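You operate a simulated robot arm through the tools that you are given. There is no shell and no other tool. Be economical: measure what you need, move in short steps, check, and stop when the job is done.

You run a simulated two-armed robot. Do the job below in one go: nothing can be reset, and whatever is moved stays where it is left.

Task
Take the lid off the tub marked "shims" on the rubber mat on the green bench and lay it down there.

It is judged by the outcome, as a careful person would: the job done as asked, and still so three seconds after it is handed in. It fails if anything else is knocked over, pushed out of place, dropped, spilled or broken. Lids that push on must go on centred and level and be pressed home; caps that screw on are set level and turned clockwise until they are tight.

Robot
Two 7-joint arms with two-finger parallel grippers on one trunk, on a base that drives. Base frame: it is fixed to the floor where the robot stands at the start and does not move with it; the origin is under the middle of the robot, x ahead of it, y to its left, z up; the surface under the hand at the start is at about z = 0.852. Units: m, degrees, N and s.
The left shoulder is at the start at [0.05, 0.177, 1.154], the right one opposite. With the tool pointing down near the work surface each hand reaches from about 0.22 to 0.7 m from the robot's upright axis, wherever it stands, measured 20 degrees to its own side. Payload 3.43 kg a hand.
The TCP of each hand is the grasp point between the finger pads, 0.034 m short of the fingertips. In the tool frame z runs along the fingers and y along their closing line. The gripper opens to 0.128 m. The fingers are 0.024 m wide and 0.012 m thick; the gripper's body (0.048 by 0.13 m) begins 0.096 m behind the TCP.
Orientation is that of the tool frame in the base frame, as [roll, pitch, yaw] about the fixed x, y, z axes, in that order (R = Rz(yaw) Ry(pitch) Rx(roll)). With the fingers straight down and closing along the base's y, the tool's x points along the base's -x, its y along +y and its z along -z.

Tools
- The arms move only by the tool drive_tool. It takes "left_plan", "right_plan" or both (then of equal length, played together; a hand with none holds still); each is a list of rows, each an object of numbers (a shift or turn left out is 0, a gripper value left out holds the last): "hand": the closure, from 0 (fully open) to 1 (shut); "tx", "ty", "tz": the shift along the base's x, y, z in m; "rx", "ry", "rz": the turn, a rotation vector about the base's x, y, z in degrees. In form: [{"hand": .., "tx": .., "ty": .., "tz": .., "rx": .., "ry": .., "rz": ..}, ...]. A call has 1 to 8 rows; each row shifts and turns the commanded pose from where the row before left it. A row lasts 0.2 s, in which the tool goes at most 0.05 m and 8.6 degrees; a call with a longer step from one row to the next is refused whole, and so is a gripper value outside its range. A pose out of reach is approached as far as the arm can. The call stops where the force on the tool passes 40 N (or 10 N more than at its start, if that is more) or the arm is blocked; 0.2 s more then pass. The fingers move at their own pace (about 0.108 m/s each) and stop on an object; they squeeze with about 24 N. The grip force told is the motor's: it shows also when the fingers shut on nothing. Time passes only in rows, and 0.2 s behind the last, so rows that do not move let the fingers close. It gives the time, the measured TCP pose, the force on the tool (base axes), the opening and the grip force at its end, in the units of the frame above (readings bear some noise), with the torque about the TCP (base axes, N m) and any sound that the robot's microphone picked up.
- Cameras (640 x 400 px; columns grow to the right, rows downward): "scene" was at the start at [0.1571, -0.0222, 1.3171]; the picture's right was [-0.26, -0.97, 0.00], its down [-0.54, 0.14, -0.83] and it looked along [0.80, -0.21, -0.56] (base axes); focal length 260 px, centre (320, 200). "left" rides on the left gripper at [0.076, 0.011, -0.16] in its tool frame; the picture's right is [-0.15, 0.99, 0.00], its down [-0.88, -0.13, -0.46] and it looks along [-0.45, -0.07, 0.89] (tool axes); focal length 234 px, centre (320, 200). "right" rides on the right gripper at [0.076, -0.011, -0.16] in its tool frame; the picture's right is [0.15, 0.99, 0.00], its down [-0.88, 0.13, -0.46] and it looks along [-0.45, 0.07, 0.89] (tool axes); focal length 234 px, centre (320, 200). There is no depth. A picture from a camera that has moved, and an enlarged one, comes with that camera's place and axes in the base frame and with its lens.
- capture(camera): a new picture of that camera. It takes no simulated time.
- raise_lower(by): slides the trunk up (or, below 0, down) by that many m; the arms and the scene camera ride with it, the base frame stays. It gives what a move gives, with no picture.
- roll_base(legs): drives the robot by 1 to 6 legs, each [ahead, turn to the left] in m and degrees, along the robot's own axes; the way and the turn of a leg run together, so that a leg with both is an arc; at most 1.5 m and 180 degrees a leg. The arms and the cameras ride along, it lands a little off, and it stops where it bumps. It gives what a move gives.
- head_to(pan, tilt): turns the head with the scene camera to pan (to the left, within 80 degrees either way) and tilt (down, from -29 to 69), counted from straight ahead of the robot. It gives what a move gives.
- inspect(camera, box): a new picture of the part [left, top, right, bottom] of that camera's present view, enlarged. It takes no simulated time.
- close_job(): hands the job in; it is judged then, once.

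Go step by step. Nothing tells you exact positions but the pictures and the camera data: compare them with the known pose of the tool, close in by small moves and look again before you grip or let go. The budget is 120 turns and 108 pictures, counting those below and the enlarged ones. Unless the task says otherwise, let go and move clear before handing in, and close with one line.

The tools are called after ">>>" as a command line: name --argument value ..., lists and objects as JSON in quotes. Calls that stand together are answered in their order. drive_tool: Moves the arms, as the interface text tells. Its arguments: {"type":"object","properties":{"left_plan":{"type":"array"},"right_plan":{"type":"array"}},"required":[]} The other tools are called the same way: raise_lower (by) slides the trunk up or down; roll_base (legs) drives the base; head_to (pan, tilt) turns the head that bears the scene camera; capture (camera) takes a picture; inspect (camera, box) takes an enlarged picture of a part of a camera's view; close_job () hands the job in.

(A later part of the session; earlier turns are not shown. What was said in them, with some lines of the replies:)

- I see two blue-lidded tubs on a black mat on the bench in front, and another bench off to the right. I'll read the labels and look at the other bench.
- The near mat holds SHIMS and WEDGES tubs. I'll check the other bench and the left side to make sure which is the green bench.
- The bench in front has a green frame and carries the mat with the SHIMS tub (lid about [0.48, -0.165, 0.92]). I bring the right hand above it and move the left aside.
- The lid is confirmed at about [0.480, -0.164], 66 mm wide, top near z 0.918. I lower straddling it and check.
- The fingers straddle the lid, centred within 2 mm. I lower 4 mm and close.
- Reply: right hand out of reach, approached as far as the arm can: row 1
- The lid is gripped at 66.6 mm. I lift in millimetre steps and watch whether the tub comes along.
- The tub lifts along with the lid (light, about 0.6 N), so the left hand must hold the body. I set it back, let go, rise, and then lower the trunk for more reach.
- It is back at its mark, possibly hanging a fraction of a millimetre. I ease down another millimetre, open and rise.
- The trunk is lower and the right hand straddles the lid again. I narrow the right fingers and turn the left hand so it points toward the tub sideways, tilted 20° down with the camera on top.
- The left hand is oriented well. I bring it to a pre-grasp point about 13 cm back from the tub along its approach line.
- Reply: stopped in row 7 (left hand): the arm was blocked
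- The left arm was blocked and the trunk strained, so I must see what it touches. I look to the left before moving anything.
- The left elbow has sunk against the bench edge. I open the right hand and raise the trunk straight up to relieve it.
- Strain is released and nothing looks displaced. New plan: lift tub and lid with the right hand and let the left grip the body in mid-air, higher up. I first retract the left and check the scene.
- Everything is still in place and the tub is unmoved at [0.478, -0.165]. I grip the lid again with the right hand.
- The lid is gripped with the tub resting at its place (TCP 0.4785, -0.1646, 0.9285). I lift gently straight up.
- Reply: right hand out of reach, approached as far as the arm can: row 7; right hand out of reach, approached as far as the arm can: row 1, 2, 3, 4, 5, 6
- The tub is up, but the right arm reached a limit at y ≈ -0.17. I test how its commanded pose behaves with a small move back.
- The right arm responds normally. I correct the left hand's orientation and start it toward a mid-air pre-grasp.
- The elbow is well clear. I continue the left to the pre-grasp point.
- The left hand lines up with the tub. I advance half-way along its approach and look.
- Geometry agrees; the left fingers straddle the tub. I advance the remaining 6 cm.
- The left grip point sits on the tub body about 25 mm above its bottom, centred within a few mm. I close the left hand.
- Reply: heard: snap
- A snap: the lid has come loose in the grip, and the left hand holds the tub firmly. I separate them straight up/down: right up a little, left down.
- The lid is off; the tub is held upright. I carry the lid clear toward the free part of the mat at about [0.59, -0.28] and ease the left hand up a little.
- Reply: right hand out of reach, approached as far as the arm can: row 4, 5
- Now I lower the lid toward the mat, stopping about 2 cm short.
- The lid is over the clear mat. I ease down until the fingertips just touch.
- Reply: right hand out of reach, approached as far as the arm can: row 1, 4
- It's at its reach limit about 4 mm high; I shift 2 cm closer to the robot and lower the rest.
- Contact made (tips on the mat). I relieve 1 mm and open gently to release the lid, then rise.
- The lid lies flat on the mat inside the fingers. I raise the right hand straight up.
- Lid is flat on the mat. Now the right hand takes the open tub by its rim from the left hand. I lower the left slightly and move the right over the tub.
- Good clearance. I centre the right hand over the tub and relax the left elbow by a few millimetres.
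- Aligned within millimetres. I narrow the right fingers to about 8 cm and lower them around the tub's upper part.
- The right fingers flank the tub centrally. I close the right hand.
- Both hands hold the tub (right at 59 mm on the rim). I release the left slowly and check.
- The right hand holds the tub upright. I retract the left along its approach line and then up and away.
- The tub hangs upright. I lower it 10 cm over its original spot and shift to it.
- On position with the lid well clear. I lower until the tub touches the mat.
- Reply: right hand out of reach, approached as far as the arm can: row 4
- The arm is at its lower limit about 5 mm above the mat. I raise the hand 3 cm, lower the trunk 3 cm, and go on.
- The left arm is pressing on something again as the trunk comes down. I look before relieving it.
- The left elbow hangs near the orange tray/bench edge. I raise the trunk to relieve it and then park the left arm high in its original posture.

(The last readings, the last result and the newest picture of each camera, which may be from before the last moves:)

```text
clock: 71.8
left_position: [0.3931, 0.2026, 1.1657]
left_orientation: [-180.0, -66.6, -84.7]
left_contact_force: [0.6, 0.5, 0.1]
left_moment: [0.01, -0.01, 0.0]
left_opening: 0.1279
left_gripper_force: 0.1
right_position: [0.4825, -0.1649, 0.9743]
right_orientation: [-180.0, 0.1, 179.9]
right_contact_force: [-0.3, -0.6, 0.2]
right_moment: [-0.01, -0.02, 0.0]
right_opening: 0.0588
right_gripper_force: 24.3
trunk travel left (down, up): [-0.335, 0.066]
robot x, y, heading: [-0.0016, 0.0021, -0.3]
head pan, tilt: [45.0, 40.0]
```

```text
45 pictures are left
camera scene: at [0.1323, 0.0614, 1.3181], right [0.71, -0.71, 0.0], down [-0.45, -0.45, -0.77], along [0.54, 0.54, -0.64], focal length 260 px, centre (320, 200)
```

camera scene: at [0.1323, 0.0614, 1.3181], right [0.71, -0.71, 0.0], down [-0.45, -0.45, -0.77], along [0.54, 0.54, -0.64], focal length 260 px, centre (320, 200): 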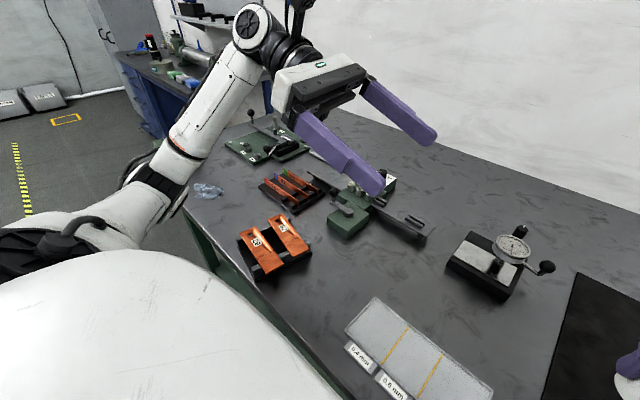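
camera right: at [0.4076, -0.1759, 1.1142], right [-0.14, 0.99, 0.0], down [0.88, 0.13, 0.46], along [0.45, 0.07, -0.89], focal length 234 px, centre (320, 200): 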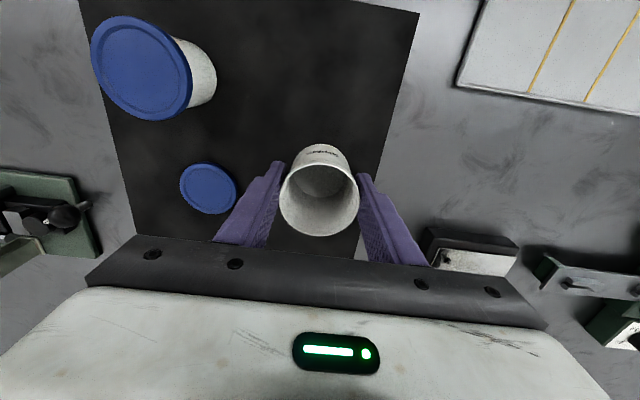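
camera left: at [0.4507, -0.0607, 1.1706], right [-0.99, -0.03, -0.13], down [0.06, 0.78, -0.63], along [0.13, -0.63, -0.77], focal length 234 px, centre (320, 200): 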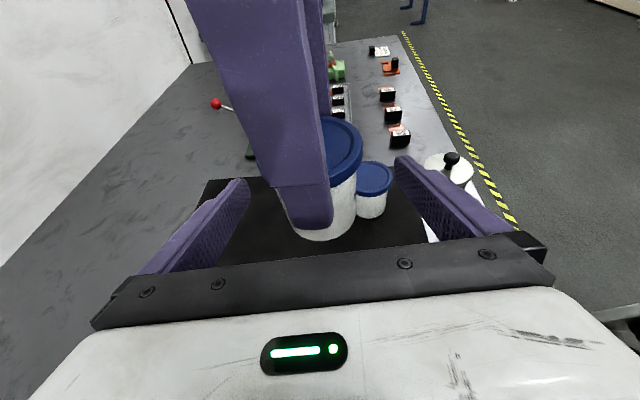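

The left arm is clear, but comparing pictures, the orange tray (29/62) seems to have shifted. I first finish setting the tub down: park the left arm in its original posture.

>>> drive_tool --left_plan '[{"rz": 8}, {"rx": 4.49, "ry": -3.45, "rz": -6.41}, {"rx": 4.49, "ry": -3.45, "rz": -6.41}, {"rx": 4.49, "ry": -3.45, "rz": -6.41}, {"rx": 4.49, "ry": -3.45, "rz": -6.41}, {"rx": 4.49, "ry": -3.45, "rz": -6.41}, {"rx": 4.49, "ry": -3.45, "rz": -6.41}, {"rx": 4.49, "ry": -3.45, "rz": -6.41}]'

>>> drive_tool --left_plan '[{"rx": 4.49, "ry": -3.45, "rz": -6.41}, {"rx": 4.49, "ry": -3.45, "rz": -6.41}, {"rx": 4.49, "ry": -3.45, "rz": -6.41}, {"rx": 4.49, "ry": -3.45, "rz": -6.41}, {"rx": 4.49, "ry": -3.45, "rz": -6.41}, {"rx": 4.49, "ry": -3.45, "rz": -6.41}, {"rx": 4.49, "ry": -3.45, "rz": -6.41}, {}]'

>>> capture --camera "scene"

>>> capture --camera "left"

```text
clock: 73.5
left_position: [0.3933, 0.2011, 1.1675]
left_orientation: [-160.6, -29.7, -138.7]
left_contact_force: [0.5, 0.2, 0.2]
left_moment: [0.02, 0.0, -0.03]
left_opening: 0.128
left_gripper_force: 0.0
right_position: [0.4815, -0.1644, 0.9729]
right_orientation: [179.9, 0.0, 179.9]
right_contact_force: [0.5, -0.4, 0.4]
right_moment: [-0.01, 0.02, 0.05]
right_opening: 0.0589
right_gripper_force: 23.7
trunk travel left (down, up): [-0.335, 0.066]
robot x, y, heading: [-0.0036, 0.0011, -0.2]
head pan, tilt: [45.0, 40.0]
```

```text
clock: 75.3
left_position: [0.3918, 0.202, 1.1673]
left_orientation: [178.5, 3.3, 179.6]
left_contact_force: [0.2, -0.1, 0.7]
left_moment: [-0.02, -0.03, 0.03]
left_opening: 0.1282
left_gripper_force: 0.1
right_position: [0.4824, -0.164, 0.9745]
right_orientation: [179.9, 0.0, 179.9]
right_contact_force: [0.3, -0.4, 0.0]
right_moment: [-0.02, -0.02, 0.01]
right_opening: 0.059
right_gripper_force: 24.0
trunk travel left (down, up): [-0.335, 0.066]
robot x, y, heading: [0.0004, 0.0037, 0.1]
head pan, tilt: [45.0, 40.0]
```

```text
44 pictures are left
camera scene: at [0.1321, 0.0617, 1.3181], right [0.71, -0.71, 0.0], down [-0.45, -0.45, -0.77], along [0.54, 0.54, -0.64], focal length 260 px, centre (320, 200)
```

scene: 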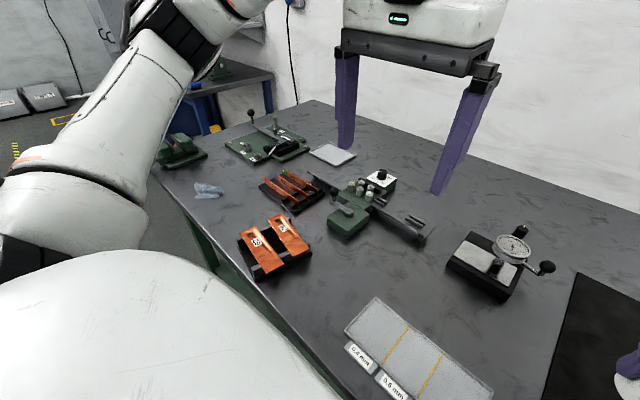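

```text
43 pictures are left
camera left: at [0.3066, 0.2102, 1.3219], right [0.15, 0.99, 0.03], down [0.85, -0.15, 0.5], along [0.5, -0.05, -0.86], focal length 234 px, centre (320, 200)
```

left: 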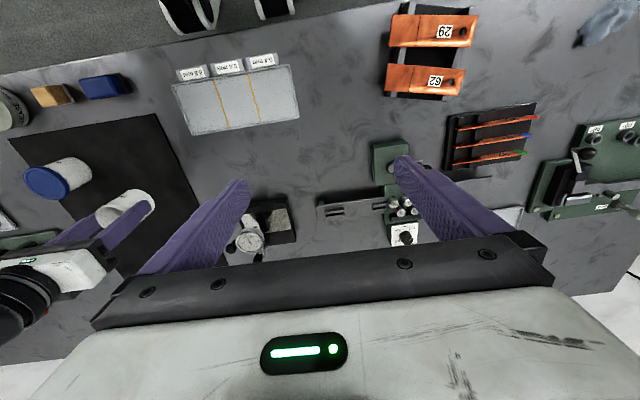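

The orange tray has indeed been dragged about 12 cm to +y by the left elbow; I will put it back afterwards. First I set the tub down, lowering the trunk with the left arm parked.

>>> raise_lower --by -0.05

>>> drive_tool --right_plan '[{"tz": -0.004}, {"tz": -0.003}, {"tz": -0.002}, {"tz": -0.0015}, {}]'

>>> head_to --pan -14.8 --tilt 45

>>> inspect --camera "scene" --box '[270, 100, 450, 260]'

```text
clock: 76.3
left_position: [0.3915, 0.2026, 1.1186]
left_orientation: [178.7, 3.3, 179.7]
left_contact_force: [-0.5, -0.2, 0.8]
left_moment: [0.0, -0.02, -0.01]
left_opening: 0.1281
left_gripper_force: 0.1
right_position: [0.4807, -0.1657, 0.9251]
right_orientation: [-179.9, 0.0, 179.8]
right_contact_force: [-0.1, -0.4, 0.1]
right_moment: [0.02, 0.0, -0.02]
right_opening: 0.059
right_gripper_force: 24.5
trunk travel left (down, up): [-0.285, 0.116]
robot x, y, heading: [-0.0032, 0.0015, -0.0]
head pan, tilt: [45.0, 40.0]
```

```text
clock: 77.5
left_position: [0.3904, 0.2025, 1.1172]
left_orientation: [178.8, 3.3, 179.6]
left_contact_force: [0.2, -0.5, 0.7]
left_moment: [-0.01, 0.06, -0.02]
left_opening: 0.128
left_gripper_force: 0.1
right_position: [0.4835, -0.1627, 0.913]
right_orientation: [-180.0, 0.0, 179.9]
right_contact_force: [0.6, -0.8, -0.1]
right_moment: [0.03, 0.03, 0.04]
right_opening: 0.0593
right_gripper_force: 23.7
trunk travel left (down, up): [-0.285, 0.116]
robot x, y, heading: [0.0009, -0.0011, 0.1]
head pan, tilt: [45.0, 40.0]
```

```text
clock: 78.8
left_position: [0.3908, 0.201, 1.117]
left_orientation: [178.7, 3.2, 179.7]
left_contact_force: [0.9, 0.4, 0.5]
left_moment: [0.01, 0.0, 0.02]
left_opening: 0.1279
left_gripper_force: 0.1
right_position: [0.4812, -0.1634, 0.9143]
right_orientation: [179.8, 0.0, 179.9]
right_contact_force: [0.7, -0.5, -0.7]
right_moment: [0.0, 0.03, -0.03]
right_opening: 0.059
right_gripper_force: 24.4
trunk travel left (down, up): [-0.285, 0.116]
robot x, y, heading: [0.001, 0.0014, 0.1]
head pan, tilt: [-14.8, 45.0]
```

```text
2.50 times, centred on (360, 180) of scene
camera zoom: at [0.1506, -0.0192, 1.2609], right [-0.25, -0.97, 0.0], down [-0.68, 0.18, -0.71], along [0.68, -0.18, -0.71], focal length 650 px, centre (220, 250)
```

zoom: 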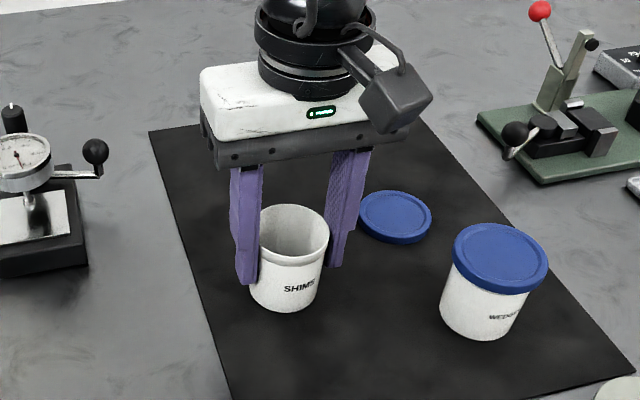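

Still just above the mat; I continue in 1 mm steps until contact.

>>> drive_tool --right_plan '[{"tz": -0.001}, {"tz": -0.001}, {"tz": -0.001}, {"tz": -0.001}, {}]'

```text
clock: 80.0
left_position: [0.3904, 0.2012, 1.1184]
left_orientation: [178.7, 3.3, 179.7]
left_contact_force: [0.4, 0.0, 0.0]
left_moment: [0.01, 0.01, -0.04]
left_opening: 0.1279
left_gripper_force: 0.1
right_position: [0.4812, -0.1628, 0.9122]
right_orientation: [179.9, 0.5, 179.9]
right_contact_force: [3.0, 2.2, 19.2]
right_moment: [0.01, 0.24, -0.03]
right_opening: 0.0589
right_gripper_force: 23.8
trunk travel left (down, up): [-0.285, 0.116]
robot x, y, heading: [-0.0006, 0.0039, -0.1]
head pan, tilt: [-14.8, 45.0]
```

Contact (19 N); I relieve 2 mm, open gently and rise straight up.

>>> drive_tool --right_plan '[{"tz": 0.001}, {"tz": 0.001}, {"hand": 0.52}, {"hand": 0.48}, {"hand": 0.4}, {"hand": 0.3}, {"hand": 0.3}, {}]'

>>> drive_tool --right_plan '[{"tz": 0.02}, {"tz": 0.03}, {"tz": 0.04}, {"tz": 0.04}, {"tz": 0.02}, {"ty": -0.03}, {"ty": -0.03, "tx": -0.01}, {}]'

>>> capture --camera "scene"

>>> capture --camera "left"

```text
clock: 81.8
left_position: [0.3911, 0.2016, 1.1176]
left_orientation: [178.6, 3.3, 179.7]
left_contact_force: [-0.3, -0.1, 0.1]
left_moment: [0.01, 0.01, 0.0]
left_opening: 0.1278
left_gripper_force: 0.1
right_position: [0.4812, -0.1648, 0.9108]
right_orientation: [179.9, 0.1, 179.9]
right_contact_force: [-0.3, 0.0, -0.4]
right_moment: [0.0, 0.0, -0.01]
right_opening: 0.0895
right_gripper_force: 0.1
trunk travel left (down, up): [-0.285, 0.116]
robot x, y, heading: [0.0003, -0.001, 0.1]
head pan, tilt: [-14.8, 45.0]
```

```text
clock: 83.6
left_position: [0.3909, 0.2019, 1.1172]
left_orientation: [178.7, 3.3, 179.7]
left_contact_force: [0.5, -1.0, -0.9]
left_moment: [0.02, 0.0, -0.03]
left_opening: 0.1281
left_gripper_force: 0.1
right_position: [0.4719, -0.2241, 1.0514]
right_orientation: [179.8, -0.1, 179.8]
right_contact_force: [-0.4, -0.2, 0.2]
right_moment: [0.02, -0.02, 0.01]
right_opening: 0.0897
right_gripper_force: 0.1
right hand out of reach, approached as far as the arm can: row 5
trunk travel left (down, up): [-0.285, 0.116]
robot x, y, heading: [0.0022, 0.0022, 0.2]
head pan, tilt: [-14.8, 45.0]
```

```text
41 pictures are left
camera scene: at [0.1507, -0.0191, 1.2608], right [-0.26, -0.97, 0.0], down [-0.68, 0.18, -0.71], along [0.68, -0.18, -0.71], focal length 260 px, centre (320, 200)
```

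scene: 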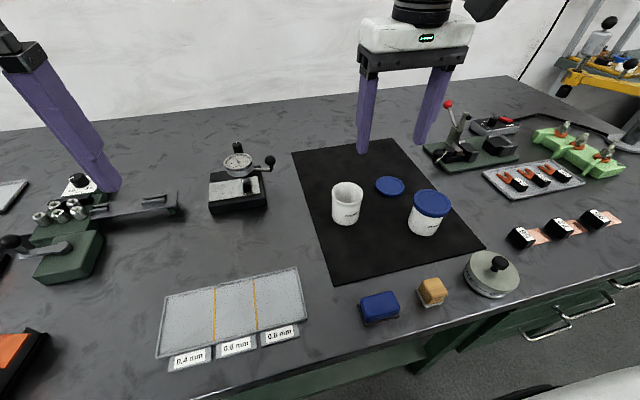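

```text
40 pictures are left
camera left: at [0.3067, 0.2102, 1.272], right [0.15, 0.99, 0.03], down [0.85, -0.15, 0.5], along [0.5, -0.05, -0.86], focal length 234 px, centre (320, 200)
```

left: 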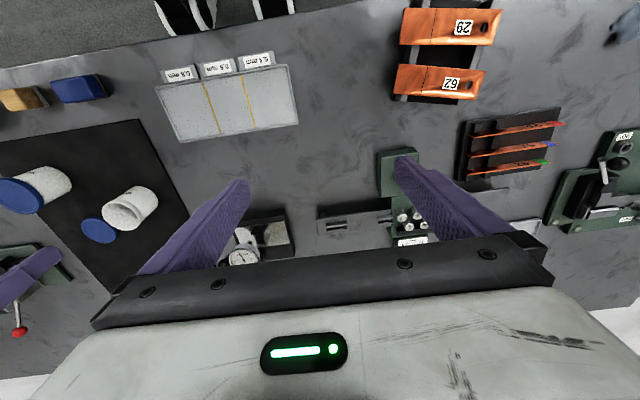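

The SHIMS tub stands open in its place with the lid on the mat. Now I examine the displaced orange tray to put it back.

>>> inspect --camera "left" --box '[370, 0, 530, 110]'

>>> head_to --pan 50 --tilt 50

>>> capture --camera "scene"

```text
3.64 times, centred on (450, 55) of left
camera zoom: at [0.3067, 0.2102, 1.272], right [0.15, 0.99, 0.03], down [0.85, -0.15, 0.5], along [0.5, -0.05, -0.86], focal length 852 px, centre (-153, 727)
```

zoom: 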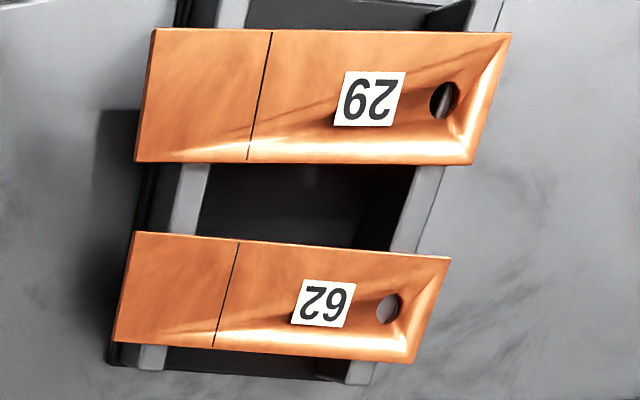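

```text
clock: 84.9
left_position: [0.3905, 0.2014, 1.1166]
left_orientation: [178.7, 3.3, 179.7]
left_contact_force: [0.2, -0.3, -0.7]
left_moment: [-0.01, -0.03, 0.03]
left_opening: 0.1281
left_gripper_force: 0.0
right_position: [0.472, -0.2241, 1.0539]
right_orientation: [180.0, 0.0, 179.8]
right_contact_force: [0.3, 0.5, 0.2]
right_moment: [-0.01, 0.0, 0.0]
right_opening: 0.0895
right_gripper_force: 0.0
trunk travel left (down, up): [-0.285, 0.116]
robot x, y, heading: [-0.0003, 0.0004, -0.2]
head pan, tilt: [50.0, 50.0]
```

```text
38 pictures are left
camera scene: at [0.1214, 0.0604, 1.254], right [0.77, -0.64, 0.0], down [-0.49, -0.59, -0.64], along [0.41, 0.49, -0.77], focal length 260 px, centre (320, 200)
```

scene: 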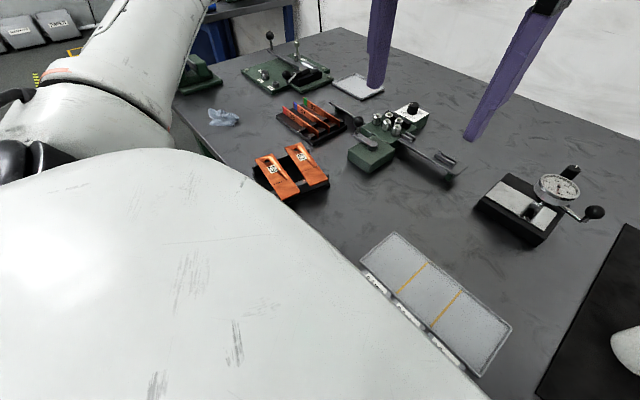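

The tray is a black cradle with two orange plates across it; it is now about 12 cm too far in +y and turned about 10°. I bring the left hand over it for a closer look.

>>> drive_tool --left_plan '[{"tx": -0.01, "ty": 0.035, "rx": -1.3, "ry": 3.3}, {"tx": -0.012, "ty": 0.038}, {"tx": -0.012, "ty": 0.038}, {"tx": -0.012, "ty": 0.038}, {"tx": -0.012, "ty": 0.038}, {}]'

>>> capture --camera "left"

```text
clock: 86.3
left_position: [0.3324, 0.3886, 1.1155]
left_orientation: [-180.0, -0.1, 179.6]
left_contact_force: [-0.2, 0.0, -0.4]
left_moment: [-0.01, 0.0, -0.02]
left_opening: 0.128
left_gripper_force: 0.1
right_position: [0.4729, -0.2243, 1.052]
right_orientation: [180.0, 0.0, 179.9]
right_contact_force: [-0.4, 0.7, 0.6]
right_moment: [0.0, 0.02, -0.01]
right_opening: 0.0896
right_gripper_force: 0.1
trunk travel left (down, up): [-0.285, 0.116]
robot x, y, heading: [-0.001, -0.004, -0.1]
head pan, tilt: [50.0, 50.0]
```

```text
37 pictures are left
camera left: at [0.2568, 0.4013, 1.2743], right [0.15, 0.99, 0.0], down [0.88, -0.14, 0.46], along [0.45, -0.07, -0.89], focal length 234 px, centre (320, 200)
```

left: 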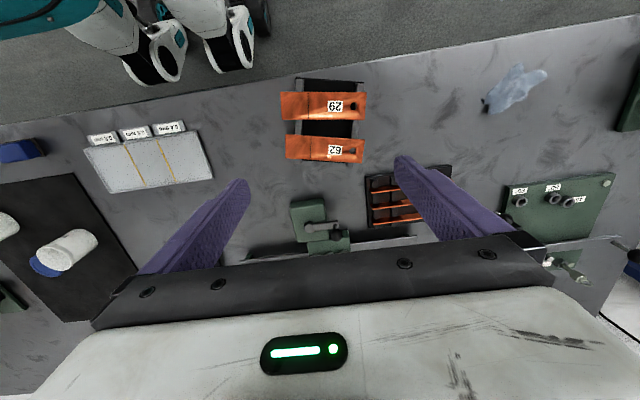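

>>> inspect --camera "left" --box '[260, 60, 390, 180]'

>>> inspect --camera "scene" --box '[235, 130, 345, 210]'

```text
3.33 times, centred on (325, 120) of left
camera zoom: at [0.2568, 0.4013, 1.2743], right [0.15, 0.99, 0.0], down [0.88, -0.14, 0.46], along [0.45, -0.07, -0.89], focal length 781 px, centre (303, 467)
```

zoom: 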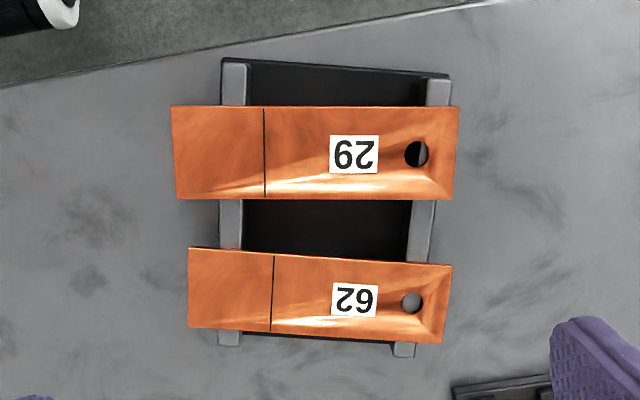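

```text
5.00 times, centred on (290, 170) of scene
camera zoom: at [0.1215, 0.0603, 1.2539], right [0.77, -0.64, 0.0], down [-0.49, -0.59, -0.64], along [0.41, 0.49, -0.77], focal length 1300 px, centre (470, 350)
```

zoom: 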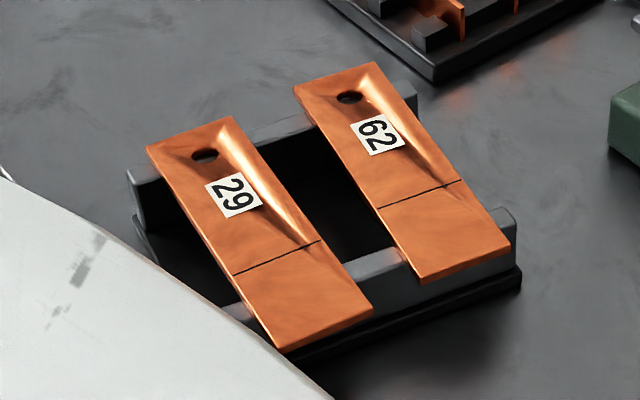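

The cradle has two rails on a base; gripping one rail in the gap between the plates lets me slide it back rigidly. I turn the left hand to match, narrow it and descend part way above the +y rail.

>>> drive_tool --left_plan '[{"rz": -5.5, "ty": 0.02, "tz": -0.02, "hand": 0.6}, {"rz": -5.5, "ty": 0.02, "tz": -0.03, "tx": 0.004}, {"ty": 0.0195, "tz": -0.035}, {"tz": -0.04}, {}]'

>>> inspect --camera "left" --box '[180, 60, 460, 240]'

```text
clock: 87.5
left_position: [0.3376, 0.4475, 0.9926]
left_orientation: [-180.0, 0.1, 168.8]
left_contact_force: [-1.4, -0.1, 0.4]
left_moment: [0.02, 0.0, 0.01]
left_opening: 0.0514
left_gripper_force: 0.0
right_position: [0.4715, -0.2246, 1.0518]
right_orientation: [-180.0, 0.0, 179.9]
right_contact_force: [0.0, 0.4, -0.1]
right_moment: [0.07, 0.0, -0.01]
right_opening: 0.09
right_gripper_force: 0.1
trunk travel left (down, up): [-0.285, 0.116]
robot x, y, heading: [-0.0012, -0.0008, 0.1]
head pan, tilt: [50.0, 50.0]
```

```text
2.22 times, centred on (320, 150) of left
camera zoom: at [0.2661, 0.4736, 1.1517], right [0.34, 0.94, 0.0], down [0.84, -0.3, 0.46], along [0.43, -0.15, -0.89], focal length 520 px, centre (320, 311)
```

zoom: 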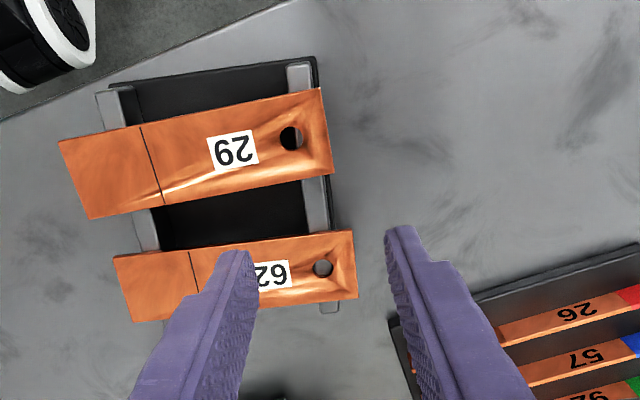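

Alignment over the rail gap agrees to a millimetre. I descend close above and check the clearance to the plates.

>>> drive_tool --left_plan '[{"tz": -0.03, "tx": -0.0008}, {"tz": -0.025}, {"tz": -0.012}, {}]'

>>> inspect --camera "left" --box '[180, 60, 460, 240]'

>>> inspect --camera "scene" --box '[215, 90, 375, 210]'

```text
clock: 88.5
left_position: [0.3373, 0.4474, 0.9243]
left_orientation: [180.0, 0.1, 168.7]
left_contact_force: [-0.6, 1.0, 3.0]
left_moment: [-0.1, -0.02, 0.0]
left_opening: 0.0513
left_gripper_force: 0.2
right_position: [0.4722, -0.2241, 1.0534]
right_orientation: [180.0, 0.0, 179.9]
right_contact_force: [0.2, -0.4, -0.4]
right_moment: [-0.02, -0.01, 0.03]
right_opening: 0.0896
right_gripper_force: 0.0
trunk travel left (down, up): [-0.285, 0.116]
robot x, y, heading: [0.0012, 0.0, -0.2]
head pan, tilt: [50.0, 50.0]
```

```text
2.22 times, centred on (320, 150) of left
camera zoom: at [0.2659, 0.4734, 1.0838], right [0.34, 0.94, 0.0], down [0.84, -0.3, 0.46], along [0.43, -0.15, -0.89], focal length 520 px, centre (320, 311)
```

zoom: 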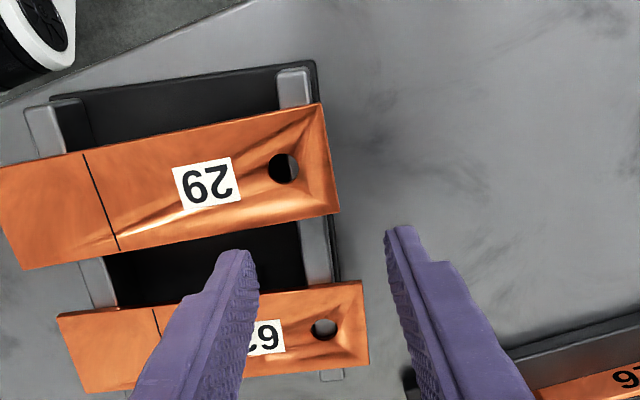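

```text
3.33 times, centred on (295, 150) of scene
camera zoom: at [0.1211, 0.0603, 1.2541], right [0.77, -0.64, 0.0], down [-0.49, -0.59, -0.64], along [0.41, 0.49, -0.77], focal length 867 px, centre (403, 367)
```

zoom: 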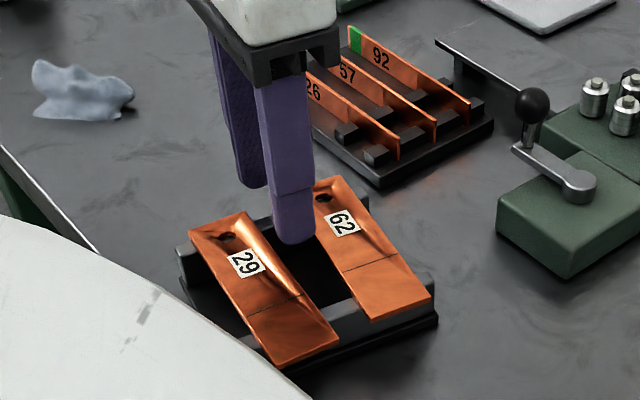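

A 3 N touch at tip height 0.890 tells me the plate tops are there, so the gap is about 3 mm nearer. I lift slightly, shift and try again gently.

>>> drive_tool --left_plan '[{"tz": 0.006}, {"tx": -0.003}, {"tz": -0.005}, {"tz": -0.004}, {"tz": -0.003}, {}]'

>>> inspect --camera "left" --box '[180, 60, 460, 240]'

```text
clock: 89.9
left_position: [0.3341, 0.4485, 0.9193]
left_orientation: [-180.0, 0.0, 168.6]
left_contact_force: [0.5, -0.3, -1.0]
left_moment: [0.04, -0.01, 0.0]
left_opening: 0.0512
left_gripper_force: 0.0
right_position: [0.4717, -0.2247, 1.0521]
right_orientation: [180.0, 0.0, 180.0]
right_contact_force: [0.1, 0.0, 0.3]
right_moment: [0.01, 0.02, -0.01]
right_opening: 0.0898
right_gripper_force: 0.2
trunk travel left (down, up): [-0.285, 0.116]
robot x, y, heading: [0.0, -0.0018, -0.0]
head pan, tilt: [50.0, 50.0]
```

```text
2.22 times, centred on (320, 150) of left
camera zoom: at [0.2621, 0.4747, 1.0778], right [0.34, 0.94, 0.0], down [0.84, -0.3, 0.46], along [0.43, -0.15, -0.89], focal length 520 px, centre (320, 311)
```

zoom: 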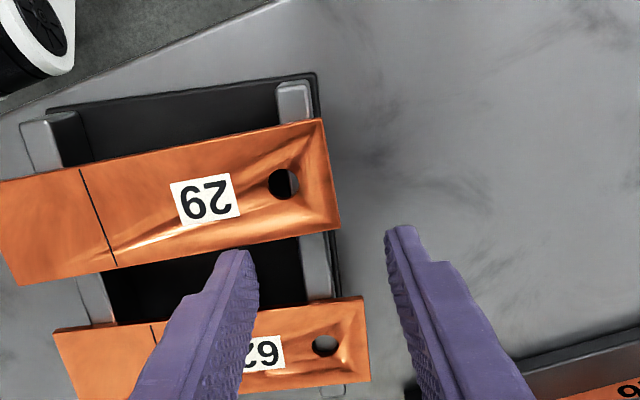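

No contact now; the fingers are entering the gap. I continue down past the rail top.

>>> drive_tool --left_plan '[{"tz": -0.004}, {"tz": -0.004}, {"tz": -0.003}, {}]'

>>> inspect --camera "scene" --box '[215, 90, 375, 210]'

```text
clock: 90.9
left_position: [0.3324, 0.4489, 0.9076]
left_orientation: [-180.0, -0.1, 168.6]
left_contact_force: [0.0, 0.6, 0.6]
left_moment: [0.01, -0.03, 0.02]
left_opening: 0.0512
left_gripper_force: 0.1
right_position: [0.4723, -0.2255, 1.0528]
right_orientation: [180.0, -0.1, 179.9]
right_contact_force: [0.8, -0.9, -0.7]
right_moment: [0.02, -0.04, 0.05]
right_opening: 0.0895
right_gripper_force: 0.0
trunk travel left (down, up): [-0.285, 0.116]
robot x, y, heading: [0.0019, 0.0018, 0.2]
head pan, tilt: [50.0, 50.0]
```

```text
3.33 times, centred on (295, 150) of scene
camera zoom: at [0.1214, 0.0605, 1.254], right [0.77, -0.64, 0.0], down [-0.49, -0.59, -0.64], along [0.41, 0.49, -0.77], focal length 867 px, centre (403, 367)
```

zoom: 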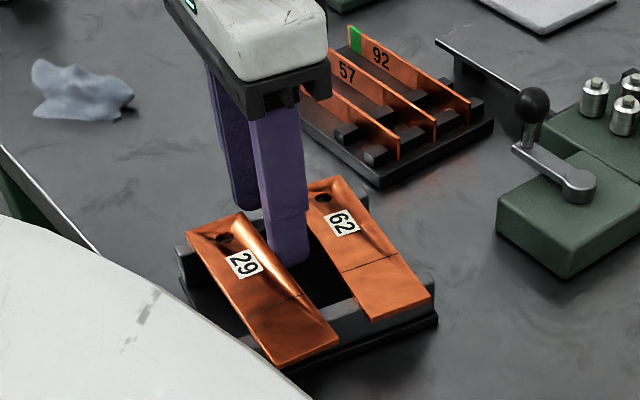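

The inner finger is inside the cradle, the outer beside the rail. I go 3 mm lower and close on the rail.

>>> drive_tool --left_plan '[{"tz": -0.003}, {"hand": 0.7}, {"hand": 0.8}, {"hand": 0.9}, {"hand": 1.0}, {"hand": 1.0}]'

>>> inspect --camera "scene" --box '[215, 90, 375, 210]'

```text
clock: 92.3
left_position: [0.3331, 0.4475, 0.9049]
left_orientation: [-179.9, -0.1, 168.7]
left_contact_force: [-1.1, -2.3, -0.1]
left_moment: [-0.05, 0.16, -0.3]
left_opening: 0.0117
left_gripper_force: 24.2
right_position: [0.4712, -0.2241, 1.0524]
right_orientation: [179.9, 0.1, 179.9]
right_contact_force: [-0.5, -0.6, -0.6]
right_moment: [0.0, -0.02, -0.01]
right_opening: 0.0893
right_gripper_force: 0.0
trunk travel left (down, up): [-0.285, 0.116]
robot x, y, heading: [-0.0002, 0.0022, 0.1]
head pan, tilt: [50.0, 50.0]
```

```text
3.33 times, centred on (295, 150) of scene
camera zoom: at [0.1213, 0.0603, 1.254], right [0.77, -0.64, 0.0], down [-0.49, -0.59, -0.64], along [0.41, 0.49, -0.77], focal length 867 px, centre (403, 367)
```

zoom: 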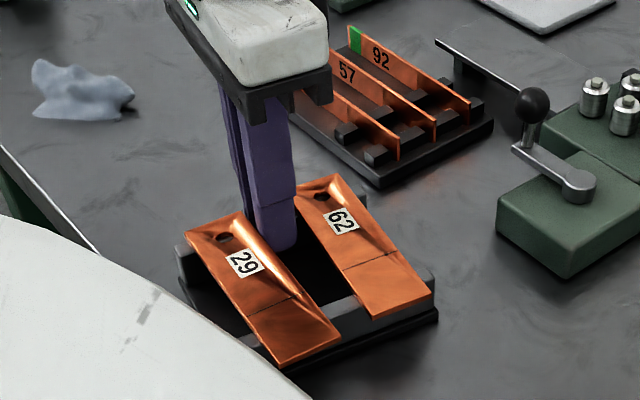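

The rail is gripped firmly. I slide the cradle back: -11.5 cm in y with an 8° turn, in small steps; first half now.

>>> drive_tool --left_plan '[{"tx": -0.0008, "ty": -0.01, "rz": 1}, {"tx": -0.0008, "ty": -0.015, "rz": 1}, {"tx": -0.0008, "ty": -0.015, "rz": 1}, {"tx": -0.0008, "ty": -0.015, "rz": 1}, {}]'

>>> capture --camera "scene"

```text
clock: 93.5
left_position: [0.3322, 0.3924, 0.9055]
left_orientation: [-179.9, 0.0, 172.7]
left_contact_force: [-0.1, -0.8, -0.1]
left_moment: [0.15, -0.35, 0.01]
left_opening: 0.0116
left_gripper_force: 24.3
right_position: [0.4714, -0.2241, 1.0521]
right_orientation: [-180.0, -0.1, 179.9]
right_contact_force: [-0.1, -0.6, 0.1]
right_moment: [-0.02, -0.01, 0.02]
right_opening: 0.0895
right_gripper_force: 0.0
trunk travel left (down, up): [-0.285, 0.116]
robot x, y, heading: [-0.0003, 0.0028, 0.1]
head pan, tilt: [50.0, 50.0]
```

```text
28 pictures are left
camera scene: at [0.1219, 0.061, 1.2538], right [0.77, -0.64, 0.0], down [-0.49, -0.59, -0.64], along [0.41, 0.49, -0.77], focal length 260 px, centre (320, 200)
```

scene: 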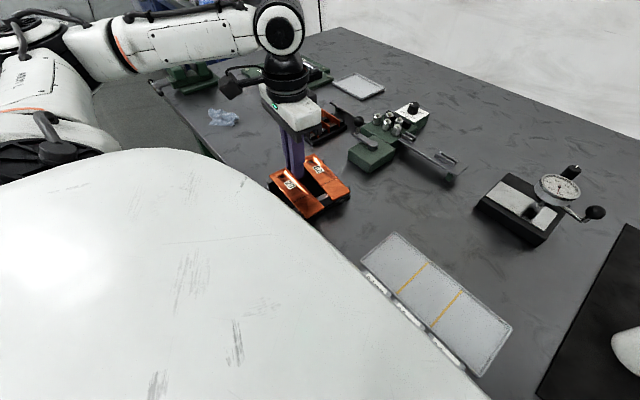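

It slides cleanly, with plates riding along. I do the second half.

>>> drive_tool --left_plan '[{"tx": -0.0012, "ty": -0.014, "rz": 1}, {"tx": -0.0012, "ty": -0.015, "rz": 1}, {"tx": -0.0012, "ty": -0.015, "rz": 1}, {"tx": -0.0012, "ty": -0.0145, "rz": 1}, {}]'

>>> raise_lower --by 0.0

>>> head_to --pan -14.8 --tilt 50

>>> capture --camera "scene"

```text
clock: 94.7
left_position: [0.3267, 0.3346, 0.9043]
left_orientation: [-179.9, -0.1, 176.7]
left_contact_force: [0.8, -1.3, 0.3]
left_moment: [0.09, -0.11, 0.05]
left_opening: 0.0116
left_gripper_force: 23.9
right_position: [0.4727, -0.2239, 1.0516]
right_orientation: [180.0, 0.0, 179.9]
right_contact_force: [0.4, 0.4, -0.4]
right_moment: [-0.05, 0.02, 0.01]
right_opening: 0.0896
right_gripper_force: 0.2
trunk travel left (down, up): [-0.285, 0.116]
robot x, y, heading: [-0.0023, -0.0001, -0.2]
head pan, tilt: [50.0, 50.0]
```

```text
clock: 95.2
left_position: [0.3262, 0.3351, 0.9058]
left_orientation: [-179.9, 0.0, 176.6]
left_contact_force: [-0.7, -1.6, 0.9]
left_moment: [0.09, -0.1, -0.05]
left_opening: 0.012
left_gripper_force: 24.6
right_position: [0.4716, -0.2231, 1.0523]
right_orientation: [180.0, -0.1, 179.9]
right_contact_force: [0.3, 0.1, 0.5]
right_moment: [0.07, 0.0, 0.01]
right_opening: 0.0899
right_gripper_force: 0.1
trunk travel left (down, up): [-0.285, 0.116]
robot x, y, heading: [-0.0017, -0.0013, -0.0]
head pan, tilt: [50.0, 50.0]
```

```text
clock: 96.6
left_position: [0.3257, 0.3346, 0.9056]
left_orientation: [-179.9, -0.2, 176.7]
left_contact_force: [-0.1, -2.9, -0.1]
left_moment: [0.07, 0.02, -0.03]
left_opening: 0.0114
left_gripper_force: 23.7
right_position: [0.4723, -0.2239, 1.0528]
right_orientation: [180.0, 0.0, -180.0]
right_contact_force: [0.4, -0.3, 0.0]
right_moment: [-0.01, 0.0, -0.01]
right_opening: 0.0894
right_gripper_force: 0.1
trunk travel left (down, up): [-0.285, 0.116]
robot x, y, heading: [-0.0018, -0.0004, 0.3]
head pan, tilt: [-14.8, 50.0]
```

```text
27 pictures are left
camera scene: at [0.1468, -0.0178, 1.2539], right [-0.25, -0.97, 0.0], down [-0.74, 0.19, -0.64], along [0.62, -0.16, -0.77], focal length 260 px, centre (320, 200)
```

scene: 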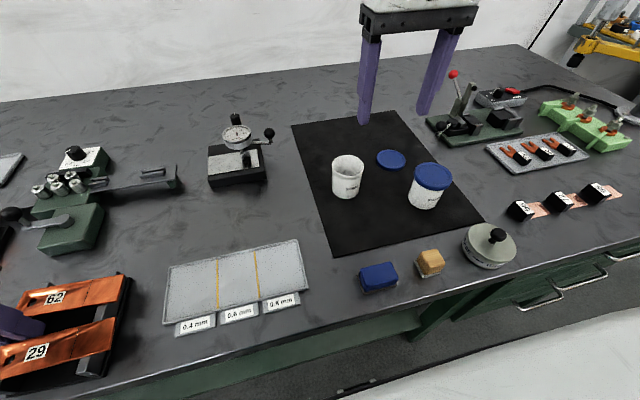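

Compared with the early pictures the cradle is within about 5 mm of its old place, slightly too far to +y. I nudge it 4 mm and release the rail.

>>> drive_tool --left_plan '[{"ty": -0.003}, {"ty": -0.002}, {}, {"hand": 0.9}, {"hand": 0.8}, {"hand": 0.65}, {"hand": 0.65}, {}]'

>>> inspect --camera "scene" --box '[0, 220, 200, 400]'

```text
clock: 98.4
left_position: [0.3262, 0.3309, 0.9055]
left_orientation: [-180.0, -0.1, 176.7]
left_contact_force: [0.7, 0.6, 1.0]
left_moment: [-0.01, -0.02, 0.01]
left_opening: 0.0448
left_gripper_force: 0.1
right_position: [0.4713, -0.2241, 1.0532]
right_orientation: [180.0, 0.0, 179.9]
right_contact_force: [-0.4, 0.3, 0.6]
right_moment: [0.01, 0.01, 0.03]
right_opening: 0.0895
right_gripper_force: 0.0
trunk travel left (down, up): [-0.285, 0.116]
robot x, y, heading: [0.0023, 0.0047, -0.2]
head pan, tilt: [-14.8, 50.0]
```

```text
2.22 times, centred on (100, 310) of scene
camera zoom: at [0.1464, -0.0182, 1.254], right [-0.26, -0.97, 0.0], down [-0.74, 0.2, -0.64], along [0.62, -0.16, -0.77], focal length 578 px, centre (809, -44)
```

zoom: 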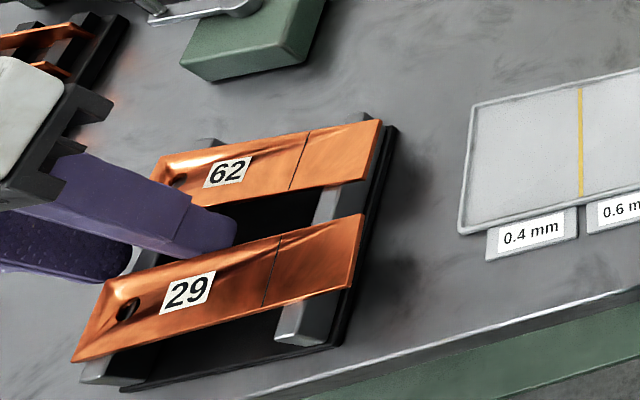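

Released. I raise the left hand straight up clear of the plates and bring the trunk back to its first height for comparison.

>>> drive_tool --left_plan '[{"tz": 0.01}, {"tz": 0.015}, {"tz": 0.03}, {"tz": 0.04}, {"tz": 0.045}, {"tz": 0.045}, {}]'

>>> raise_lower --by 0.04

>>> capture --camera "scene"

>>> inspect --camera "scene" --box '[0, 220, 200, 400]'

```text
clock: 100.0
left_position: [0.3243, 0.3309, 1.0913]
left_orientation: [-179.9, -0.3, 176.7]
left_contact_force: [-0.2, 0.1, 0.3]
left_moment: [-0.03, 0.05, 0.0]
left_opening: 0.0449
left_gripper_force: 0.1
right_position: [0.473, -0.2243, 1.0524]
right_orientation: [-179.9, 0.0, 179.9]
right_contact_force: [0.0, 0.5, 0.0]
right_moment: [-0.03, 0.03, 0.02]
right_opening: 0.0893
right_gripper_force: 0.1
trunk travel left (down, up): [-0.285, 0.116]
robot x, y, heading: [-0.0026, 0.0001, -0.2]
head pan, tilt: [-14.8, 50.0]
```

```text
clock: 100.8
left_position: [0.3245, 0.3303, 1.1324]
left_orientation: [-179.9, 0.0, 176.8]
left_contact_force: [-0.7, 0.6, 0.2]
left_moment: [-0.05, 0.02, 0.01]
left_opening: 0.0449
left_gripper_force: 0.0
right_position: [0.4721, -0.2229, 1.0908]
right_orientation: [-180.0, 0.0, 180.0]
right_contact_force: [0.0, 0.2, 0.8]
right_moment: [0.01, 0.01, -0.02]
right_opening: 0.0897
right_gripper_force: 0.0
trunk travel left (down, up): [-0.325, 0.076]
robot x, y, heading: [0.0008, -0.0005, 0.1]
head pan, tilt: [-14.8, 50.0]
```

```text
25 pictures are left
camera scene: at [0.1466, -0.0181, 1.294], right [-0.26, -0.97, 0.0], down [-0.74, 0.2, -0.64], along [0.62, -0.16, -0.77], focal length 260 px, centre (320, 200)
```

scene: 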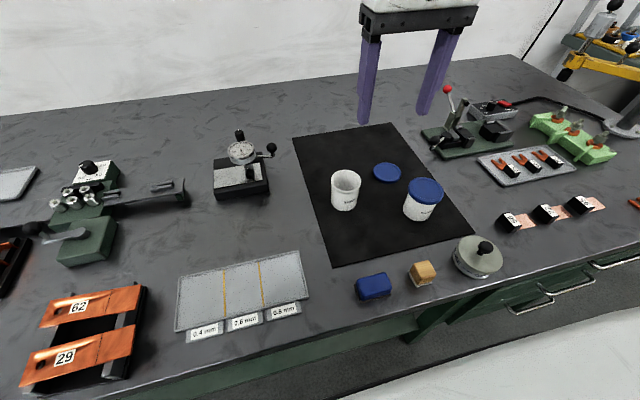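

```text
2.22 times, centred on (100, 310) of scene
camera zoom: at [0.1466, -0.0181, 1.294], right [-0.26, -0.97, 0.0], down [-0.74, 0.2, -0.64], along [0.62, -0.16, -0.77], focal length 578 px, centre (809, -44)
```

zoom: 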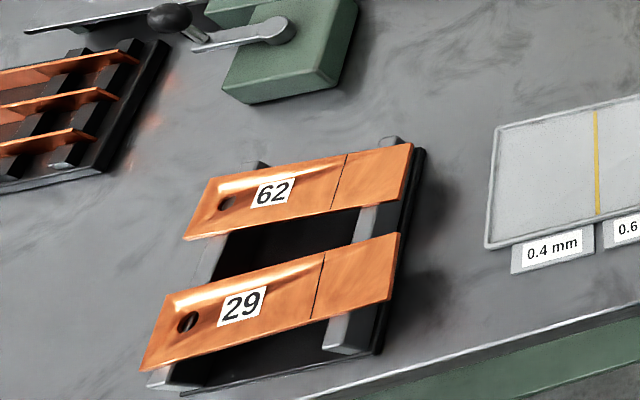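

The tray's labels now sit within 3 px (about 4 mm) of the first picture, the SHIMS tub stands open where it was, its lid lies flat on the mat, and both hands are clear.

>>> close_job

```text
The job is handed in.
```

The lid is off the SHIMS tub and lying flat on the mat, and the open tub is back upright at its original spot. While I worked, my left elbow pushed the orange 29/62 tray about 12 cm out of place. I slid it back to within roughly 4 mm, and the 29 and 62 plates may still sit a few degrees or millimetres off on the tray.
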